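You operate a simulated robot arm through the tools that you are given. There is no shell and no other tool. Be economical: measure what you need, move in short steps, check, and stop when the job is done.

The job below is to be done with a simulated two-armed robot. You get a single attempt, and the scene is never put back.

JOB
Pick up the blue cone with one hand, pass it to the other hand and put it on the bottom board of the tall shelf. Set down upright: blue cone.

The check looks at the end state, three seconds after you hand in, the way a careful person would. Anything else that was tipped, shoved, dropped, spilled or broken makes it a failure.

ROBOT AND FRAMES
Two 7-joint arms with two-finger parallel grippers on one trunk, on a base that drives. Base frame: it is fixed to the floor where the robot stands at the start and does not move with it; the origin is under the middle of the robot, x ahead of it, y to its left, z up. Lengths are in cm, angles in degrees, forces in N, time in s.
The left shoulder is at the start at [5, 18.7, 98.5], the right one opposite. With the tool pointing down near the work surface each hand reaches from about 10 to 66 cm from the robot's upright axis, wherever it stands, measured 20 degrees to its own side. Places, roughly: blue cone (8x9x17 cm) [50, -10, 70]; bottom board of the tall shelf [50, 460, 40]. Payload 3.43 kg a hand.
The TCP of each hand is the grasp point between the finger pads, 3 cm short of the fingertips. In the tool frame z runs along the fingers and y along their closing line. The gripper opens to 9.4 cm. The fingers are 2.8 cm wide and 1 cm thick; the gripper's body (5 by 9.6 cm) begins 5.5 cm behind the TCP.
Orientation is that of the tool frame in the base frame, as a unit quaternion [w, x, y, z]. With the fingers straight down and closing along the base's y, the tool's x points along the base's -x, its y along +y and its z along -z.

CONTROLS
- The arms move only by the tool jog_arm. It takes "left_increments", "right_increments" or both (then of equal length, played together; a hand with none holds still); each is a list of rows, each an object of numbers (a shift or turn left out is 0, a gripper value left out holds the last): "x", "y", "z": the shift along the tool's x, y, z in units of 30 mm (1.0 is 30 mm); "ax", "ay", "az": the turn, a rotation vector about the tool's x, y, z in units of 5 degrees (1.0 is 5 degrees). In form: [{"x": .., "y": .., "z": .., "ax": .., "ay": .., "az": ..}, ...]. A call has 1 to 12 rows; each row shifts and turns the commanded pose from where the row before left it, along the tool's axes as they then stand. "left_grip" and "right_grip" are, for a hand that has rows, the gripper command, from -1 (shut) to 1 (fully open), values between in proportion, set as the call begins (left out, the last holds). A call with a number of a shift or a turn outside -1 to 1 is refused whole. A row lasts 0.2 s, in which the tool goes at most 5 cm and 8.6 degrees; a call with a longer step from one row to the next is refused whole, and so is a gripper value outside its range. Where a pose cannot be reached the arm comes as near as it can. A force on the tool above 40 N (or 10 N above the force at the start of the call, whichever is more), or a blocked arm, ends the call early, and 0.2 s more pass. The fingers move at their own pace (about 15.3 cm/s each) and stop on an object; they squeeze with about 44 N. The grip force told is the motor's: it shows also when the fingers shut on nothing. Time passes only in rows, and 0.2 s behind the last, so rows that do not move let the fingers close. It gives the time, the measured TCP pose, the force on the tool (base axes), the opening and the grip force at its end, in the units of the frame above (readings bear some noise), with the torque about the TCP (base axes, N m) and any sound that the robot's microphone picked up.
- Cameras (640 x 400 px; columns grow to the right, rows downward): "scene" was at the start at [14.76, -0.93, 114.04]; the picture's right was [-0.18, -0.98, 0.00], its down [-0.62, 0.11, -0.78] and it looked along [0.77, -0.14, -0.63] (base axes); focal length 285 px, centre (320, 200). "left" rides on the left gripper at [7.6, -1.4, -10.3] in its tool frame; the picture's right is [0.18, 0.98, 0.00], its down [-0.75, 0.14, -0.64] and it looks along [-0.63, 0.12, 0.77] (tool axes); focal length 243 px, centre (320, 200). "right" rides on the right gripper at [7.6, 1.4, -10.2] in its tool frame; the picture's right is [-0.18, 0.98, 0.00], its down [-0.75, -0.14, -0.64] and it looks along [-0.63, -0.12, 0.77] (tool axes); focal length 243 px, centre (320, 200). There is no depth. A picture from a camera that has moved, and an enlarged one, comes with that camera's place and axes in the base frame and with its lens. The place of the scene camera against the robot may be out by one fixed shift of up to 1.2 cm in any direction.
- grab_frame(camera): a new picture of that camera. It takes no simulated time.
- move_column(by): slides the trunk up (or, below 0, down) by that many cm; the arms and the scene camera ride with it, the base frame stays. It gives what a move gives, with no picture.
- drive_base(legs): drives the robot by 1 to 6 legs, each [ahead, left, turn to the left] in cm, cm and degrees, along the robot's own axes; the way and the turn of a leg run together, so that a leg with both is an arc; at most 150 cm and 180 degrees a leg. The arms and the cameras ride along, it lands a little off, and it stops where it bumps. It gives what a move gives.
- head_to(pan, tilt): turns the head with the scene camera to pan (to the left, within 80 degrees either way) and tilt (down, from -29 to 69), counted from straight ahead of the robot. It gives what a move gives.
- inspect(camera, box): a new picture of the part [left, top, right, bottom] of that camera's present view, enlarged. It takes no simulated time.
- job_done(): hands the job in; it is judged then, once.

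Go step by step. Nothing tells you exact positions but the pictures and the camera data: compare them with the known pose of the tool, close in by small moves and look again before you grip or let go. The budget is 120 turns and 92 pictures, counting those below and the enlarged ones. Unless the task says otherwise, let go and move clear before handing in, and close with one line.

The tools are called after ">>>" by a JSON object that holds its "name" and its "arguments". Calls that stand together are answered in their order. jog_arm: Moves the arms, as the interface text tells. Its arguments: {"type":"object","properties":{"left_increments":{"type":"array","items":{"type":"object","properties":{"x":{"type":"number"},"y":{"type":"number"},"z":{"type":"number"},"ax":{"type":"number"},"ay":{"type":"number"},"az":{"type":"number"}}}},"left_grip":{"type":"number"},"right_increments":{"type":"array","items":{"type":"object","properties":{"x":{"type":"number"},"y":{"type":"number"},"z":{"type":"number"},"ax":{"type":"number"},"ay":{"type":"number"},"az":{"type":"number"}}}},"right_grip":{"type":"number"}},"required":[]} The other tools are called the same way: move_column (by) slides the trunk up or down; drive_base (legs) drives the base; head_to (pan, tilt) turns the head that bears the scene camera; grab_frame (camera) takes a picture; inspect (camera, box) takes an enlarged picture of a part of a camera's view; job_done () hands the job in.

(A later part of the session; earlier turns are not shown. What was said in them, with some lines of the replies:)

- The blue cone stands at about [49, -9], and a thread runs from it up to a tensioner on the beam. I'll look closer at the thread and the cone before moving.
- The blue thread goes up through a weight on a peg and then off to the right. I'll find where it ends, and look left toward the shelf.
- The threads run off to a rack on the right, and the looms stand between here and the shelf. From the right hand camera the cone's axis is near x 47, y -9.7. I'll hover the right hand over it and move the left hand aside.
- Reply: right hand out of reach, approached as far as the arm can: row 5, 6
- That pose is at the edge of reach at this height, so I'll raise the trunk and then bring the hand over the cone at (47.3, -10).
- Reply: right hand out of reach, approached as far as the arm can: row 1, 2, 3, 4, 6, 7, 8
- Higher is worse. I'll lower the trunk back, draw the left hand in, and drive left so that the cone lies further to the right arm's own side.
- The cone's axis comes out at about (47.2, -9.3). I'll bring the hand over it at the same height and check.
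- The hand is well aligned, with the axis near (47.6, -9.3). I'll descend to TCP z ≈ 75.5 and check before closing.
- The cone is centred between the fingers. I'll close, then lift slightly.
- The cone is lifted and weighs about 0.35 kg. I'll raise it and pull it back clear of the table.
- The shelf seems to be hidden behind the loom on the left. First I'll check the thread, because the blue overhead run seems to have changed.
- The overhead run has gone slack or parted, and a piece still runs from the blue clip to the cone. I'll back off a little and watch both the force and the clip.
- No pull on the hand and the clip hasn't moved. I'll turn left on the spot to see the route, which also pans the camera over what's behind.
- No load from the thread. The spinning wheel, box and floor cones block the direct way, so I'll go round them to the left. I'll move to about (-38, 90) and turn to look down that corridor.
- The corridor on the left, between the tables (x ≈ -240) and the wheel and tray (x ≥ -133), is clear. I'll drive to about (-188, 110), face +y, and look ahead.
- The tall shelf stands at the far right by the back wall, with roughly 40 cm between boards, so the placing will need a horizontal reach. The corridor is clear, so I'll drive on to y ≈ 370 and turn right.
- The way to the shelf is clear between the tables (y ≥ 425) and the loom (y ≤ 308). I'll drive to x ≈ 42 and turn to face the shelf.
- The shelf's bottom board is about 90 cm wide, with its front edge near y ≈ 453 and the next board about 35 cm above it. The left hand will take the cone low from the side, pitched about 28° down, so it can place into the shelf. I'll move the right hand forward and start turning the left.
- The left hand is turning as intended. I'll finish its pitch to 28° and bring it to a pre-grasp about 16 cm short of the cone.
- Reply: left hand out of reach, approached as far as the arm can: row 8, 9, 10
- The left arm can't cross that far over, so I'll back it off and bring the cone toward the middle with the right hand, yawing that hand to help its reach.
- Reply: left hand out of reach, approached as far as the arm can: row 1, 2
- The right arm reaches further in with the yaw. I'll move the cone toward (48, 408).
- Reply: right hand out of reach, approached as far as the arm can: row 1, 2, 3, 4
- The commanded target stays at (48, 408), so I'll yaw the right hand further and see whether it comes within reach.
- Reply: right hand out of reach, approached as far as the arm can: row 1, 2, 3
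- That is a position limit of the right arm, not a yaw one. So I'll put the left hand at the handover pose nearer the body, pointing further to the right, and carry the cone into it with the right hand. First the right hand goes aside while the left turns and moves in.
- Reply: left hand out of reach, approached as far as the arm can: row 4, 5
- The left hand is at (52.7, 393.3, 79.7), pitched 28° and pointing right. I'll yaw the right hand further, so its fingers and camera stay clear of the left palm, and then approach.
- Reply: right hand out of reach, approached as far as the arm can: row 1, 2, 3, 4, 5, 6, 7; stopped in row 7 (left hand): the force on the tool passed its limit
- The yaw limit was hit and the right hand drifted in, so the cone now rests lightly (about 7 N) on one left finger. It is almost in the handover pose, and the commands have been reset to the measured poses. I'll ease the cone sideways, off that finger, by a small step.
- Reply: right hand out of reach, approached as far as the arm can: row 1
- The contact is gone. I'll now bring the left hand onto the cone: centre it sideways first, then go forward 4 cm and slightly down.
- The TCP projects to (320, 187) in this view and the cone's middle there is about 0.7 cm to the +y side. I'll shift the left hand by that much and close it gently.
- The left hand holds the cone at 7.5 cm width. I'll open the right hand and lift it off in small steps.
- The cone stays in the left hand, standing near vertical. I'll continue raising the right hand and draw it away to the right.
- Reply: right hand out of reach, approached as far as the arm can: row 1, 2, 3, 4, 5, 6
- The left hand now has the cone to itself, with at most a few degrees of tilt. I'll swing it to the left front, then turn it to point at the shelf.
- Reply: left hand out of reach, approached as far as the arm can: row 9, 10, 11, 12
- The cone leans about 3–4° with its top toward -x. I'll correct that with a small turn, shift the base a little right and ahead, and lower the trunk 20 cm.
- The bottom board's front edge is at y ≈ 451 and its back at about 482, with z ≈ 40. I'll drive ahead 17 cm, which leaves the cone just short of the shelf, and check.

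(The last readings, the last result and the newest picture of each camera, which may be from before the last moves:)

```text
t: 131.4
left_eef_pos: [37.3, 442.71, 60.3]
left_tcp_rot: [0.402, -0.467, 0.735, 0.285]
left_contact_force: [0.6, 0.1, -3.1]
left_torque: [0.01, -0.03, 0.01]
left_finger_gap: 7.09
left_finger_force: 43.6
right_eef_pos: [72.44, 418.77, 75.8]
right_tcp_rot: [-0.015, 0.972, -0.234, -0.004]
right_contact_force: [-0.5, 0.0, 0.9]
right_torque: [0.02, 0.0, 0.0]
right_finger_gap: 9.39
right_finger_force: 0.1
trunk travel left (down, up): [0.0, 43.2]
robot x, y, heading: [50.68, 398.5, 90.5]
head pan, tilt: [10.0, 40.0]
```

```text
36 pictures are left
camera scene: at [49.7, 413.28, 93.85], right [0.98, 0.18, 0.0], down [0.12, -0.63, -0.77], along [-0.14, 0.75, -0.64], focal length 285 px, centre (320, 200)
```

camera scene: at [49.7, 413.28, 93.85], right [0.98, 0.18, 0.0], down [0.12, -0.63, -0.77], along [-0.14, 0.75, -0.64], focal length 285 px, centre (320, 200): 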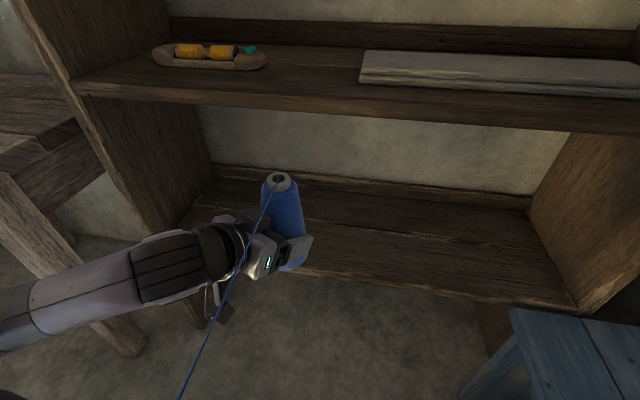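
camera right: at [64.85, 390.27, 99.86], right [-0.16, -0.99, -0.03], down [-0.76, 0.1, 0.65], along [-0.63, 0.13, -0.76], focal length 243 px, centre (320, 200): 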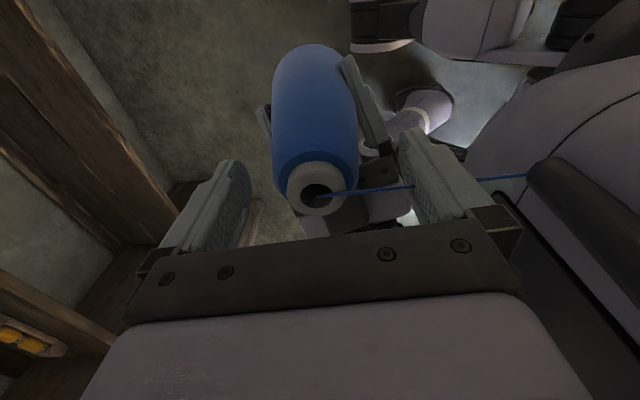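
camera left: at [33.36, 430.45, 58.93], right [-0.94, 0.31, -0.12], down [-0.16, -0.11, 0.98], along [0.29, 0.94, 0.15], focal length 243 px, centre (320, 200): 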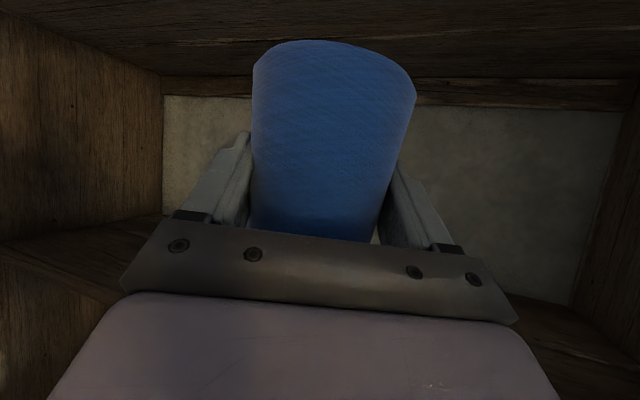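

My estimates put the board's front edge at y ≈ 454 and its top at z ≈ 37–40. The upper board's underside is near 75. I'll lower the cone 8 cm, then go in part way.

>>> {"name": "jog_arm", "arguments": {"left_increments": [{"x": 0.76, "z": 0.456}, {"x": 0.76, "z": 0.456}, {"x": 0.76, "z": 0.456}, {}]}}

>>> {"name": "jog_arm", "arguments": {"left_increments": [{"x": -0.42, "y": 0.335, "z": 0.705}, {"x": -0.42, "y": 0.335, "z": 0.705}, {"x": -0.42, "y": 0.335, "z": 0.705}, {"x": -0.42, "y": 0.335, "z": 0.705}, {}]}}

>>> {"name": "grab_frame", "arguments": {"camera": "scene"}}

>>> {"name": "grab_frame", "arguments": {"camera": "left"}}

```text
t: 132.4
left_eef_pos: [37.22, 442.81, 60.28]
left_tcp_rot: [0.402, -0.467, 0.734, 0.285]
left_contact_force: [-0.3, 0.0, -2.4]
left_torque: [-0.02, 0.02, 0.01]
left_finger_gap: 7.08
left_finger_force: 44.2
left hand out of reach, approached as far as the arm can: row 1, 2, 3
right_eef_pos: [72.44, 418.8, 75.74]
right_tcp_rot: [-0.014, 0.972, -0.235, -0.004]
right_contact_force: [0.5, -0.7, -0.2]
right_torque: [-0.01, -0.03, -0.03]
right_finger_gap: 9.39
right_finger_force: 0.1
trunk travel left (down, up): [0.0, 43.2]
robot x, y, heading: [50.82, 398.69, 90.5]
head pan, tilt: [10.0, 40.0]
```

```text
t: 133.6
left_eef_pos: [37.63, 453.35, 60.29]
left_tcp_rot: [0.402, -0.466, 0.735, 0.285]
left_contact_force: [0.9, 0.1, -2.7]
left_torque: [-0.02, -0.01, -0.01]
left_finger_gap: 7.08
left_finger_force: 43.9
right_eef_pos: [72.44, 418.69, 75.63]
right_tcp_rot: [-0.015, 0.972, -0.235, -0.005]
right_contact_force: [-1.0, 0.0, -0.1]
right_torque: [0.0, 0.02, 0.0]
right_finger_gap: 9.38
right_finger_force: 0.0
trunk travel left (down, up): [0.0, 43.2]
robot x, y, heading: [50.53, 398.29, 90.3]
head pan, tilt: [10.0, 40.0]
```

```text
35 pictures are left
camera scene: at [49.7, 413.28, 93.85], right [0.98, 0.18, 0.0], down [0.12, -0.63, -0.77], along [-0.14, 0.75, -0.64], focal length 285 px, centre (320, 200)
```

scene: 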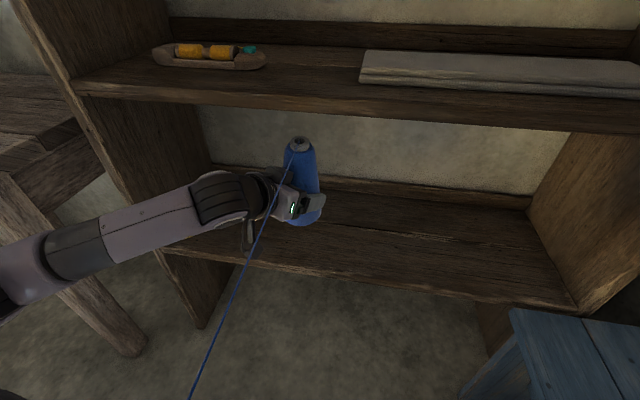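

```text
34 pictures are left
camera left: at [33.74, 441.11, 59.01], right [-0.94, 0.31, -0.12], down [-0.16, -0.11, 0.98], along [0.29, 0.94, 0.15], focal length 243 px, centre (320, 200)
```

left: 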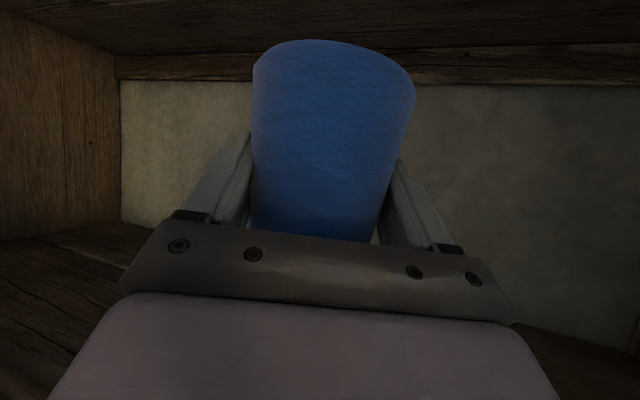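

Down was out of reach close in, but forward works. I'll go on to y ≈ 463 and then descend.

>>> {"name": "jog_arm", "arguments": {"left_increments": [{"x": -0.38, "y": 0.3, "z": 0.63}, {"x": -0.38, "y": 0.3, "z": 0.63}, {"x": -0.38, "y": 0.3, "z": 0.63}, {"x": -0.38, "y": 0.3, "z": 0.63}, {}]}}

>>> {"name": "jog_arm", "arguments": {"left_increments": [{"x": 0.572, "z": 0.342}, {"x": 0.572, "z": 0.342}, {"x": 0.572, "z": 0.342}, {}]}}

>>> {"name": "grab_frame", "arguments": {"camera": "scene"}}

```text
t: 134.8
left_eef_pos: [37.93, 462.82, 60.66]
left_tcp_rot: [0.402, -0.467, 0.734, 0.285]
left_contact_force: [-0.7, -0.2, -2.7]
left_torque: [-0.05, 0.01, 0.01]
left_finger_gap: 7.06
left_finger_force: 44.0
right_eef_pos: [72.49, 418.77, 75.77]
right_tcp_rot: [-0.015, 0.972, -0.235, -0.005]
right_contact_force: [0.1, -1.0, -0.9]
right_torque: [0.04, 0.02, -0.02]
right_finger_gap: 9.4
right_finger_force: 0.1
trunk travel left (down, up): [0.0, 43.2]
robot x, y, heading: [51.04, 398.23, 90.5]
head pan, tilt: [10.0, 40.0]
```

```text
t: 135.8
left_eef_pos: [37.64, 462.83, 54.59]
left_tcp_rot: [0.402, -0.467, 0.734, 0.285]
left_contact_force: [0.9, 0.2, -3.6]
left_torque: [-0.01, 0.0, -0.02]
left_finger_gap: 7.07
left_finger_force: 44.2
right_eef_pos: [72.58, 418.75, 75.72]
right_tcp_rot: [-0.014, 0.972, -0.234, -0.005]
right_contact_force: [-0.6, -1.3, -0.1]
right_torque: [-0.03, 0.0, 0.0]
right_finger_gap: 9.39
right_finger_force: 0.0
trunk travel left (down, up): [0.0, 43.2]
robot x, y, heading: [50.99, 398.52, 90.6]
head pan, tilt: [10.0, 40.0]
```

```text
33 pictures are left
camera scene: at [49.7, 413.29, 93.85], right [0.98, 0.18, 0.0], down [0.12, -0.63, -0.77], along [-0.14, 0.75, -0.64], focal length 285 px, centre (320, 200)
```

scene: 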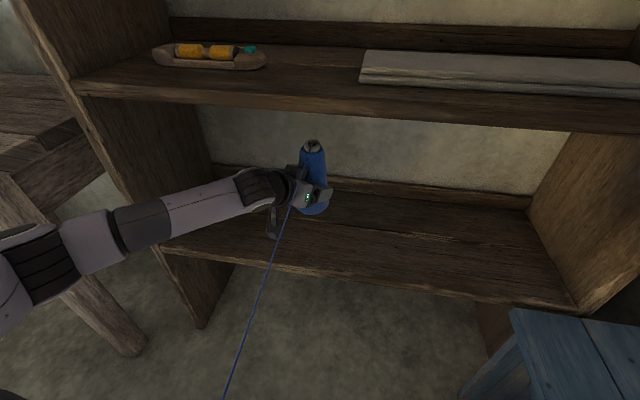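

>>> {"name": "inspect", "arguments": {"camera": "scene", "box": [230, 110, 390, 250]}}

>>> {"name": "grab_frame", "arguments": {"camera": "left"}}

```text
2.86 times, centred on (310, 180) of scene
camera zoom: at [49.7, 413.29, 93.85], right [0.98, 0.18, 0.0], down [0.12, -0.63, -0.77], along [-0.14, 0.75, -0.64], focal length 814 px, centre (349, 257)
```

zoom: 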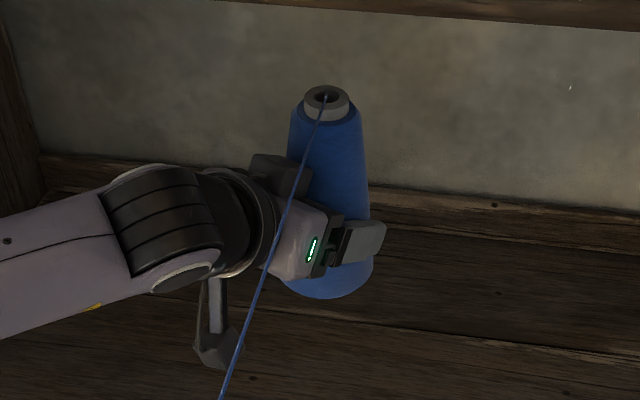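

```text
31 pictures are left
camera left: at [33.84, 450.64, 53.32], right [-0.94, 0.31, -0.11], down [-0.15, -0.11, 0.98], along [0.29, 0.94, 0.15], focal length 243 px, centre (320, 200)
```

left: 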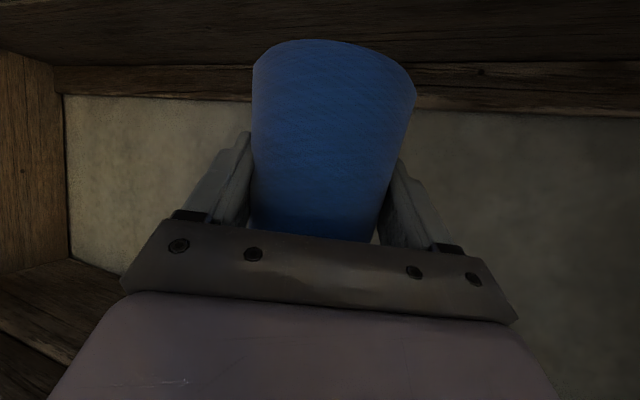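

The cone is upright and gripped about 5.5 cm above its base, so its base is at about z 49. I'll descend in short steps until it touches.

>>> {"name": "jog_arm", "arguments": {"left_increments": [{"x": 0.572, "z": 0.342}, {"x": 0.572, "z": 0.342}, {"x": 0.572, "z": 0.342}, {}]}}

>>> {"name": "jog_arm", "arguments": {"left_increments": [{"x": 0.143, "z": 0.086}, {"x": 0.143, "z": 0.086}, {"x": 0.143, "z": 0.086}, {}]}}

>>> {"name": "inspect", "arguments": {"camera": "scene", "box": [230, 110, 390, 250]}}

```text
t: 136.8
left_eef_pos: [37.48, 462.96, 48.42]
left_tcp_rot: [0.403, -0.467, 0.734, 0.284]
left_contact_force: [0.7, -1.4, -2.7]
left_torque: [-0.02, 0.04, -0.01]
left_finger_gap: 7.1
left_finger_force: 43.9
right_eef_pos: [72.47, 418.8, 75.72]
right_tcp_rot: [-0.013, 0.972, -0.235, -0.005]
right_contact_force: [-0.6, -0.6, -0.3]
right_torque: [-0.04, 0.0, 0.02]
right_finger_gap: 9.38
right_finger_force: 0.0
trunk travel left (down, up): [0.0, 43.2]
robot x, y, heading: [50.71, 398.45, 90.4]
head pan, tilt: [10.0, 40.0]
```

```text
t: 137.8
left_eef_pos: [37.33, 463.35, 48.16]
left_tcp_rot: [0.408, -0.466, 0.73, 0.289]
left_contact_force: [-3.2, -0.8, 33.2]
left_torque: [-0.76, -0.81, -0.08]
left_finger_gap: 7.12
left_finger_force: 44.0
right_eef_pos: [72.59, 418.58, 75.83]
right_tcp_rot: [-0.017, 0.972, -0.235, -0.005]
right_contact_force: [-0.3, -0.5, -0.2]
right_torque: [-0.01, 0.03, 0.02]
right_finger_gap: 9.4
right_finger_force: 0.1
trunk travel left (down, up): [0.0, 43.2]
robot x, y, heading: [50.63, 398.28, 90.3]
head pan, tilt: [10.0, 40.0]
```

```text
2.86 times, centred on (310, 180) of scene
camera zoom: at [49.74, 413.06, 93.93], right [0.98, 0.18, 0.0], down [0.12, -0.63, -0.77], along [-0.14, 0.76, -0.64], focal length 814 px, centre (349, 257)
```

zoom: 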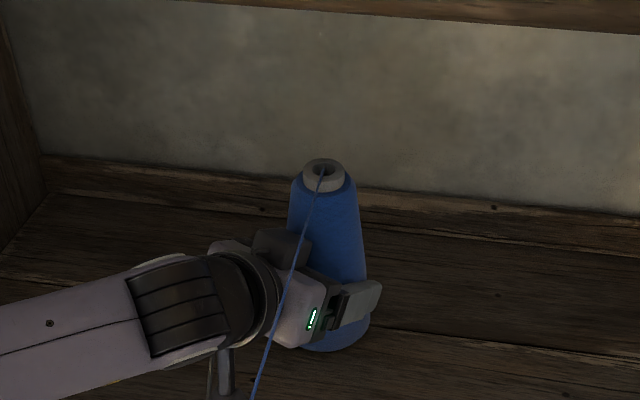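

Contact: 33 N upward at the cone's base, with the torque placing it under the cone rather than under the hand or camera. I'll ease most of the load off before letting go.

>>> {"name": "jog_arm", "arguments": {"left_increments": [{"x": -0.12, "z": -0.07}, {"x": -0.12, "z": -0.07}, {}]}}

>>> {"name": "grab_frame", "arguments": {"camera": "left"}}

```text
t: 138.6
left_eef_pos: [37.39, 463.07, 48.04]
left_tcp_rot: [0.403, -0.467, 0.733, 0.286]
left_contact_force: [4.3, 7.7, 13.8]
left_torque: [0.27, -0.75, 0.35]
left_finger_gap: 7.11
left_finger_force: 43.7
right_eef_pos: [72.53, 418.71, 75.67]
right_tcp_rot: [-0.016, 0.972, -0.236, -0.004]
right_contact_force: [0.2, 0.3, 0.1]
right_torque: [0.02, -0.01, 0.01]
right_finger_gap: 9.4
right_finger_force: 0.0
trunk travel left (down, up): [0.0, 43.2]
robot x, y, heading: [50.53, 398.95, 90.3]
head pan, tilt: [10.0, 40.0]
```

```text
29 pictures are left
camera left: at [33.55, 450.8, 46.72], right [-0.94, 0.31, -0.12], down [-0.16, -0.11, 0.98], along [0.29, 0.94, 0.15], focal length 243 px, centre (320, 200)
```

left: 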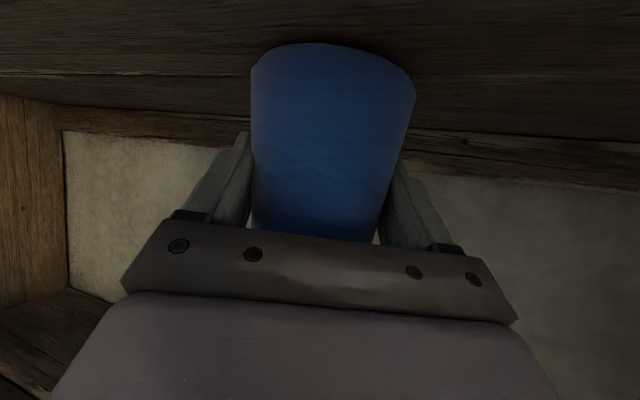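

The base sits on the board, with a contact shadow. I'll ease slightly more and then open the left hand.

>>> {"name": "jog_arm", "arguments": {"left_increments": [{"x": -0.08, "z": -0.05}, {}]}}

>>> {"name": "jog_arm", "arguments": {"left_increments": [{}, {}, {}], "left_grip": 1}}

>>> {"name": "grab_frame", "arguments": {"camera": "left"}}

>>> {"name": "inspect", "arguments": {"camera": "scene", "box": [230, 110, 390, 250]}}

```text
t: 139.2
left_eef_pos: [37.3, 463.02, 48.17]
left_tcp_rot: [0.4, -0.468, 0.735, 0.285]
left_contact_force: [2.2, 3.8, 6.1]
left_torque: [0.18, -0.47, 0.12]
left_finger_gap: 7.08
left_finger_force: 43.8
right_eef_pos: [72.54, 418.67, 75.67]
right_tcp_rot: [-0.014, 0.972, -0.234, -0.005]
right_contact_force: [-0.2, -0.6, 0.3]
right_torque: [-0.02, -0.01, 0.04]
right_finger_gap: 9.4
right_finger_force: 0.0
trunk travel left (down, up): [0.0, 43.2]
robot x, y, heading: [50.77, 398.23, 90.3]
head pan, tilt: [10.0, 40.0]
```

```text
t: 140.0
left_eef_pos: [37.43, 463.04, 48.14]
left_tcp_rot: [0.401, -0.468, 0.735, 0.285]
left_contact_force: [-0.1, -0.9, 0.5]
left_torque: [-0.04, 0.0, -0.01]
left_finger_gap: 9.42
left_finger_force: 0.0
right_eef_pos: [72.4, 418.74, 75.7]
right_tcp_rot: [-0.015, 0.972, -0.235, -0.004]
right_contact_force: [-0.3, -0.4, 0.2]
right_torque: [0.01, 0.0, 0.02]
right_finger_gap: 9.39
right_finger_force: 0.0
trunk travel left (down, up): [0.0, 43.2]
robot x, y, heading: [50.62, 398.68, 90.2]
head pan, tilt: [10.0, 40.0]
```

```text
28 pictures are left
camera left: at [33.53, 450.73, 46.79], right [-0.94, 0.31, -0.11], down [-0.15, -0.11, 0.98], along [0.29, 0.94, 0.15], focal length 243 px, centre (320, 200)
```

left: 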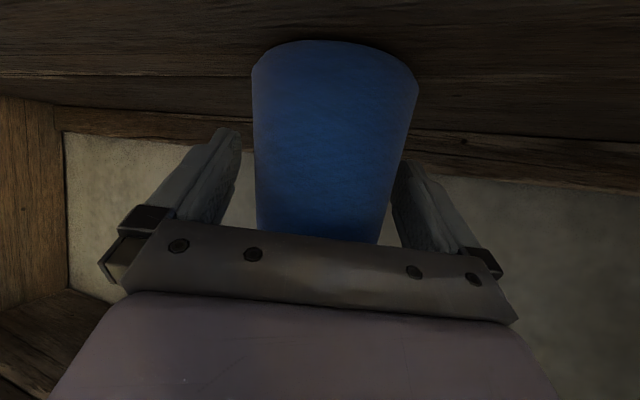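

```text
2.86 times, centred on (310, 180) of scene
camera zoom: at [49.71, 413.27, 93.85], right [0.98, 0.18, 0.0], down [0.12, -0.63, -0.77], along [-0.14, 0.75, -0.64], focal length 814 px, centre (349, 257)
```

zoom: 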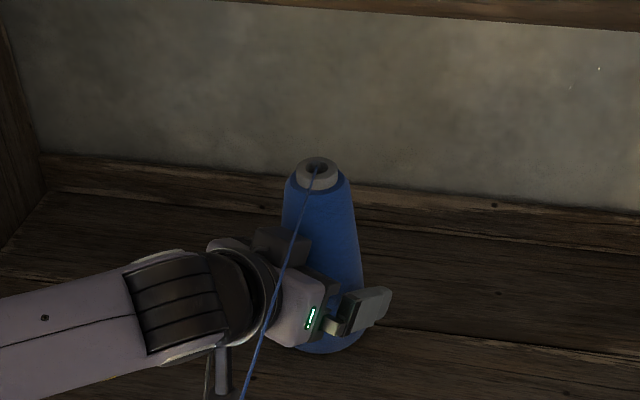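

The cone stands free and upright. I'll centre the fingers by 3 mm, then back out along the tool axis.

>>> {"name": "jog_arm", "arguments": {"left_increments": [{"y": 0.12}, {"z": -0.5}, {"z": -0.7}, {"z": -0.8}, {"z": -0.9}, {"z": -0.9}, {"z": -0.9}, {}]}}

>>> {"name": "grab_frame", "arguments": {"camera": "scene"}}

>>> {"name": "grab_frame", "arguments": {"camera": "left"}}

```text
t: 141.8
left_eef_pos: [32.49, 451.94, 55.5]
left_tcp_rot: [0.401, -0.468, 0.734, 0.286]
left_contact_force: [-0.1, 0.3, -0.6]
left_torque: [-0.03, 0.01, 0.03]
left_finger_gap: 9.43
left_finger_force: 0.1
right_eef_pos: [72.51, 418.77, 75.71]
right_tcp_rot: [-0.014, 0.972, -0.235, -0.005]
right_contact_force: [0.1, 0.2, -0.8]
right_torque: [-0.03, 0.01, -0.01]
right_finger_gap: 9.39
right_finger_force: 0.0
trunk travel left (down, up): [0.0, 43.2]
robot x, y, heading: [51.02, 398.66, 90.5]
head pan, tilt: [10.0, 40.0]
```

```text
26 pictures are left
camera scene: at [49.71, 413.27, 93.86], right [0.98, 0.18, 0.0], down [0.12, -0.63, -0.77], along [-0.14, 0.75, -0.64], focal length 285 px, centre (320, 200)
```

scene: 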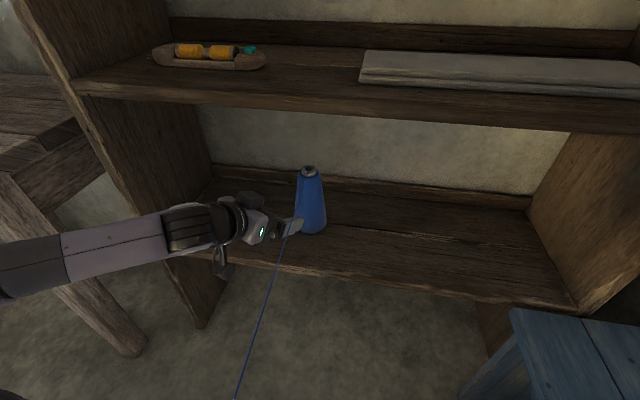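

```text
25 pictures are left
camera left: at [28.61, 439.64, 54.18], right [-0.94, 0.31, -0.12], down [-0.16, -0.11, 0.98], along [0.29, 0.94, 0.15], focal length 243 px, centre (320, 200)
```

left: 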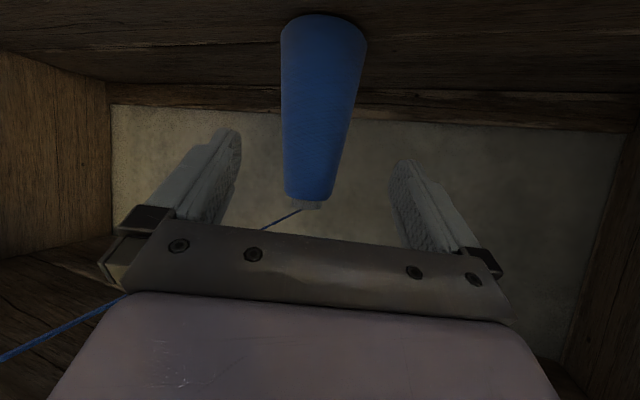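

The cone stands upright on the bottom board. I'll drive back to clear the hand and take a last look.

>>> {"name": "drive_base", "arguments": {"legs": [[-25, 0, 0]]}}

>>> {"name": "grab_frame", "arguments": {"camera": "scene"}}

>>> {"name": "inspect", "arguments": {"camera": "scene", "box": [200, 60, 400, 200]}}

```text
t: 143.6
left_eef_pos: [32.86, 427.86, 55.45]
left_tcp_rot: [0.402, -0.465, 0.736, 0.283]
left_contact_force: [-0.1, -0.2, -0.2]
left_torque: [0.01, -0.04, 0.0]
left_finger_gap: 9.39
left_finger_force: 0.1
right_eef_pos: [72.71, 394.41, 75.63]
right_tcp_rot: [-0.015, 0.971, -0.238, -0.004]
right_contact_force: [0.2, -0.4, -0.2]
right_torque: [0.02, 0.02, -0.05]
right_finger_gap: 9.39
right_finger_force: 0.0
trunk travel left (down, up): [0.0, 43.2]
robot x, y, heading: [50.8, 375.01, 90.1]
head pan, tilt: [10.0, 40.0]
```

```text
24 pictures are left
camera scene: at [49.87, 389.09, 93.86], right [0.98, 0.17, 0.0], down [0.11, -0.63, -0.77], along [-0.13, 0.75, -0.64], focal length 285 px, centre (320, 200)
```

scene: 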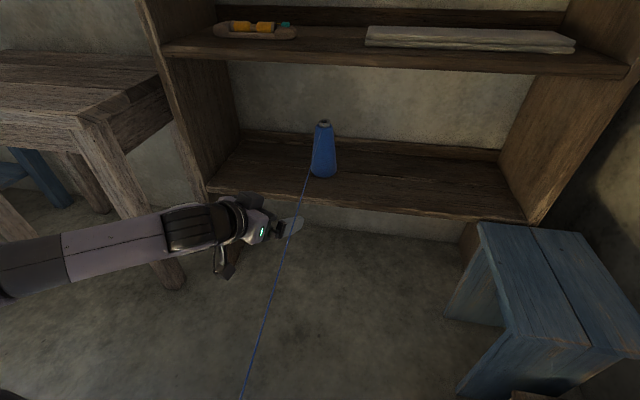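

```text
2.86 times, centred on (300, 130) of scene
camera zoom: at [49.87, 389.09, 93.86], right [0.98, 0.17, 0.0], down [0.11, -0.63, -0.77], along [-0.13, 0.75, -0.64], focal length 814 px, centre (377, 400)
```

zoom: 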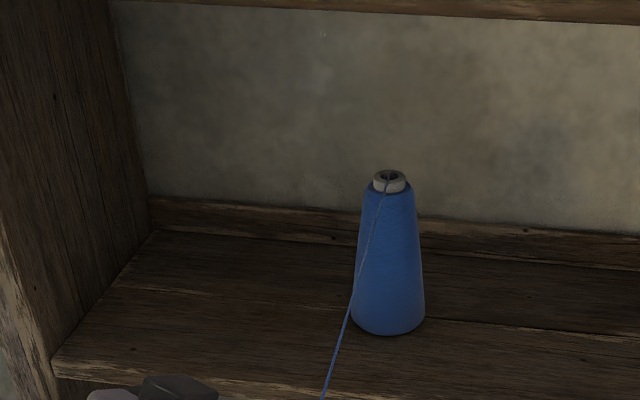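

The blue cone stands upright and steady on the bottom board. Both hands are open and clear, and nothing else near the shelf has moved.

>>> {"name": "job_done", "arguments": {}}

```text
The job is handed in.
```

The blue cone was picked up with the right hand, passed to the left, and now stands upright on the bottom board of the tall shelf. Its thread still trails from it, and I didn't look again at the clip at the other end after leaving the table.
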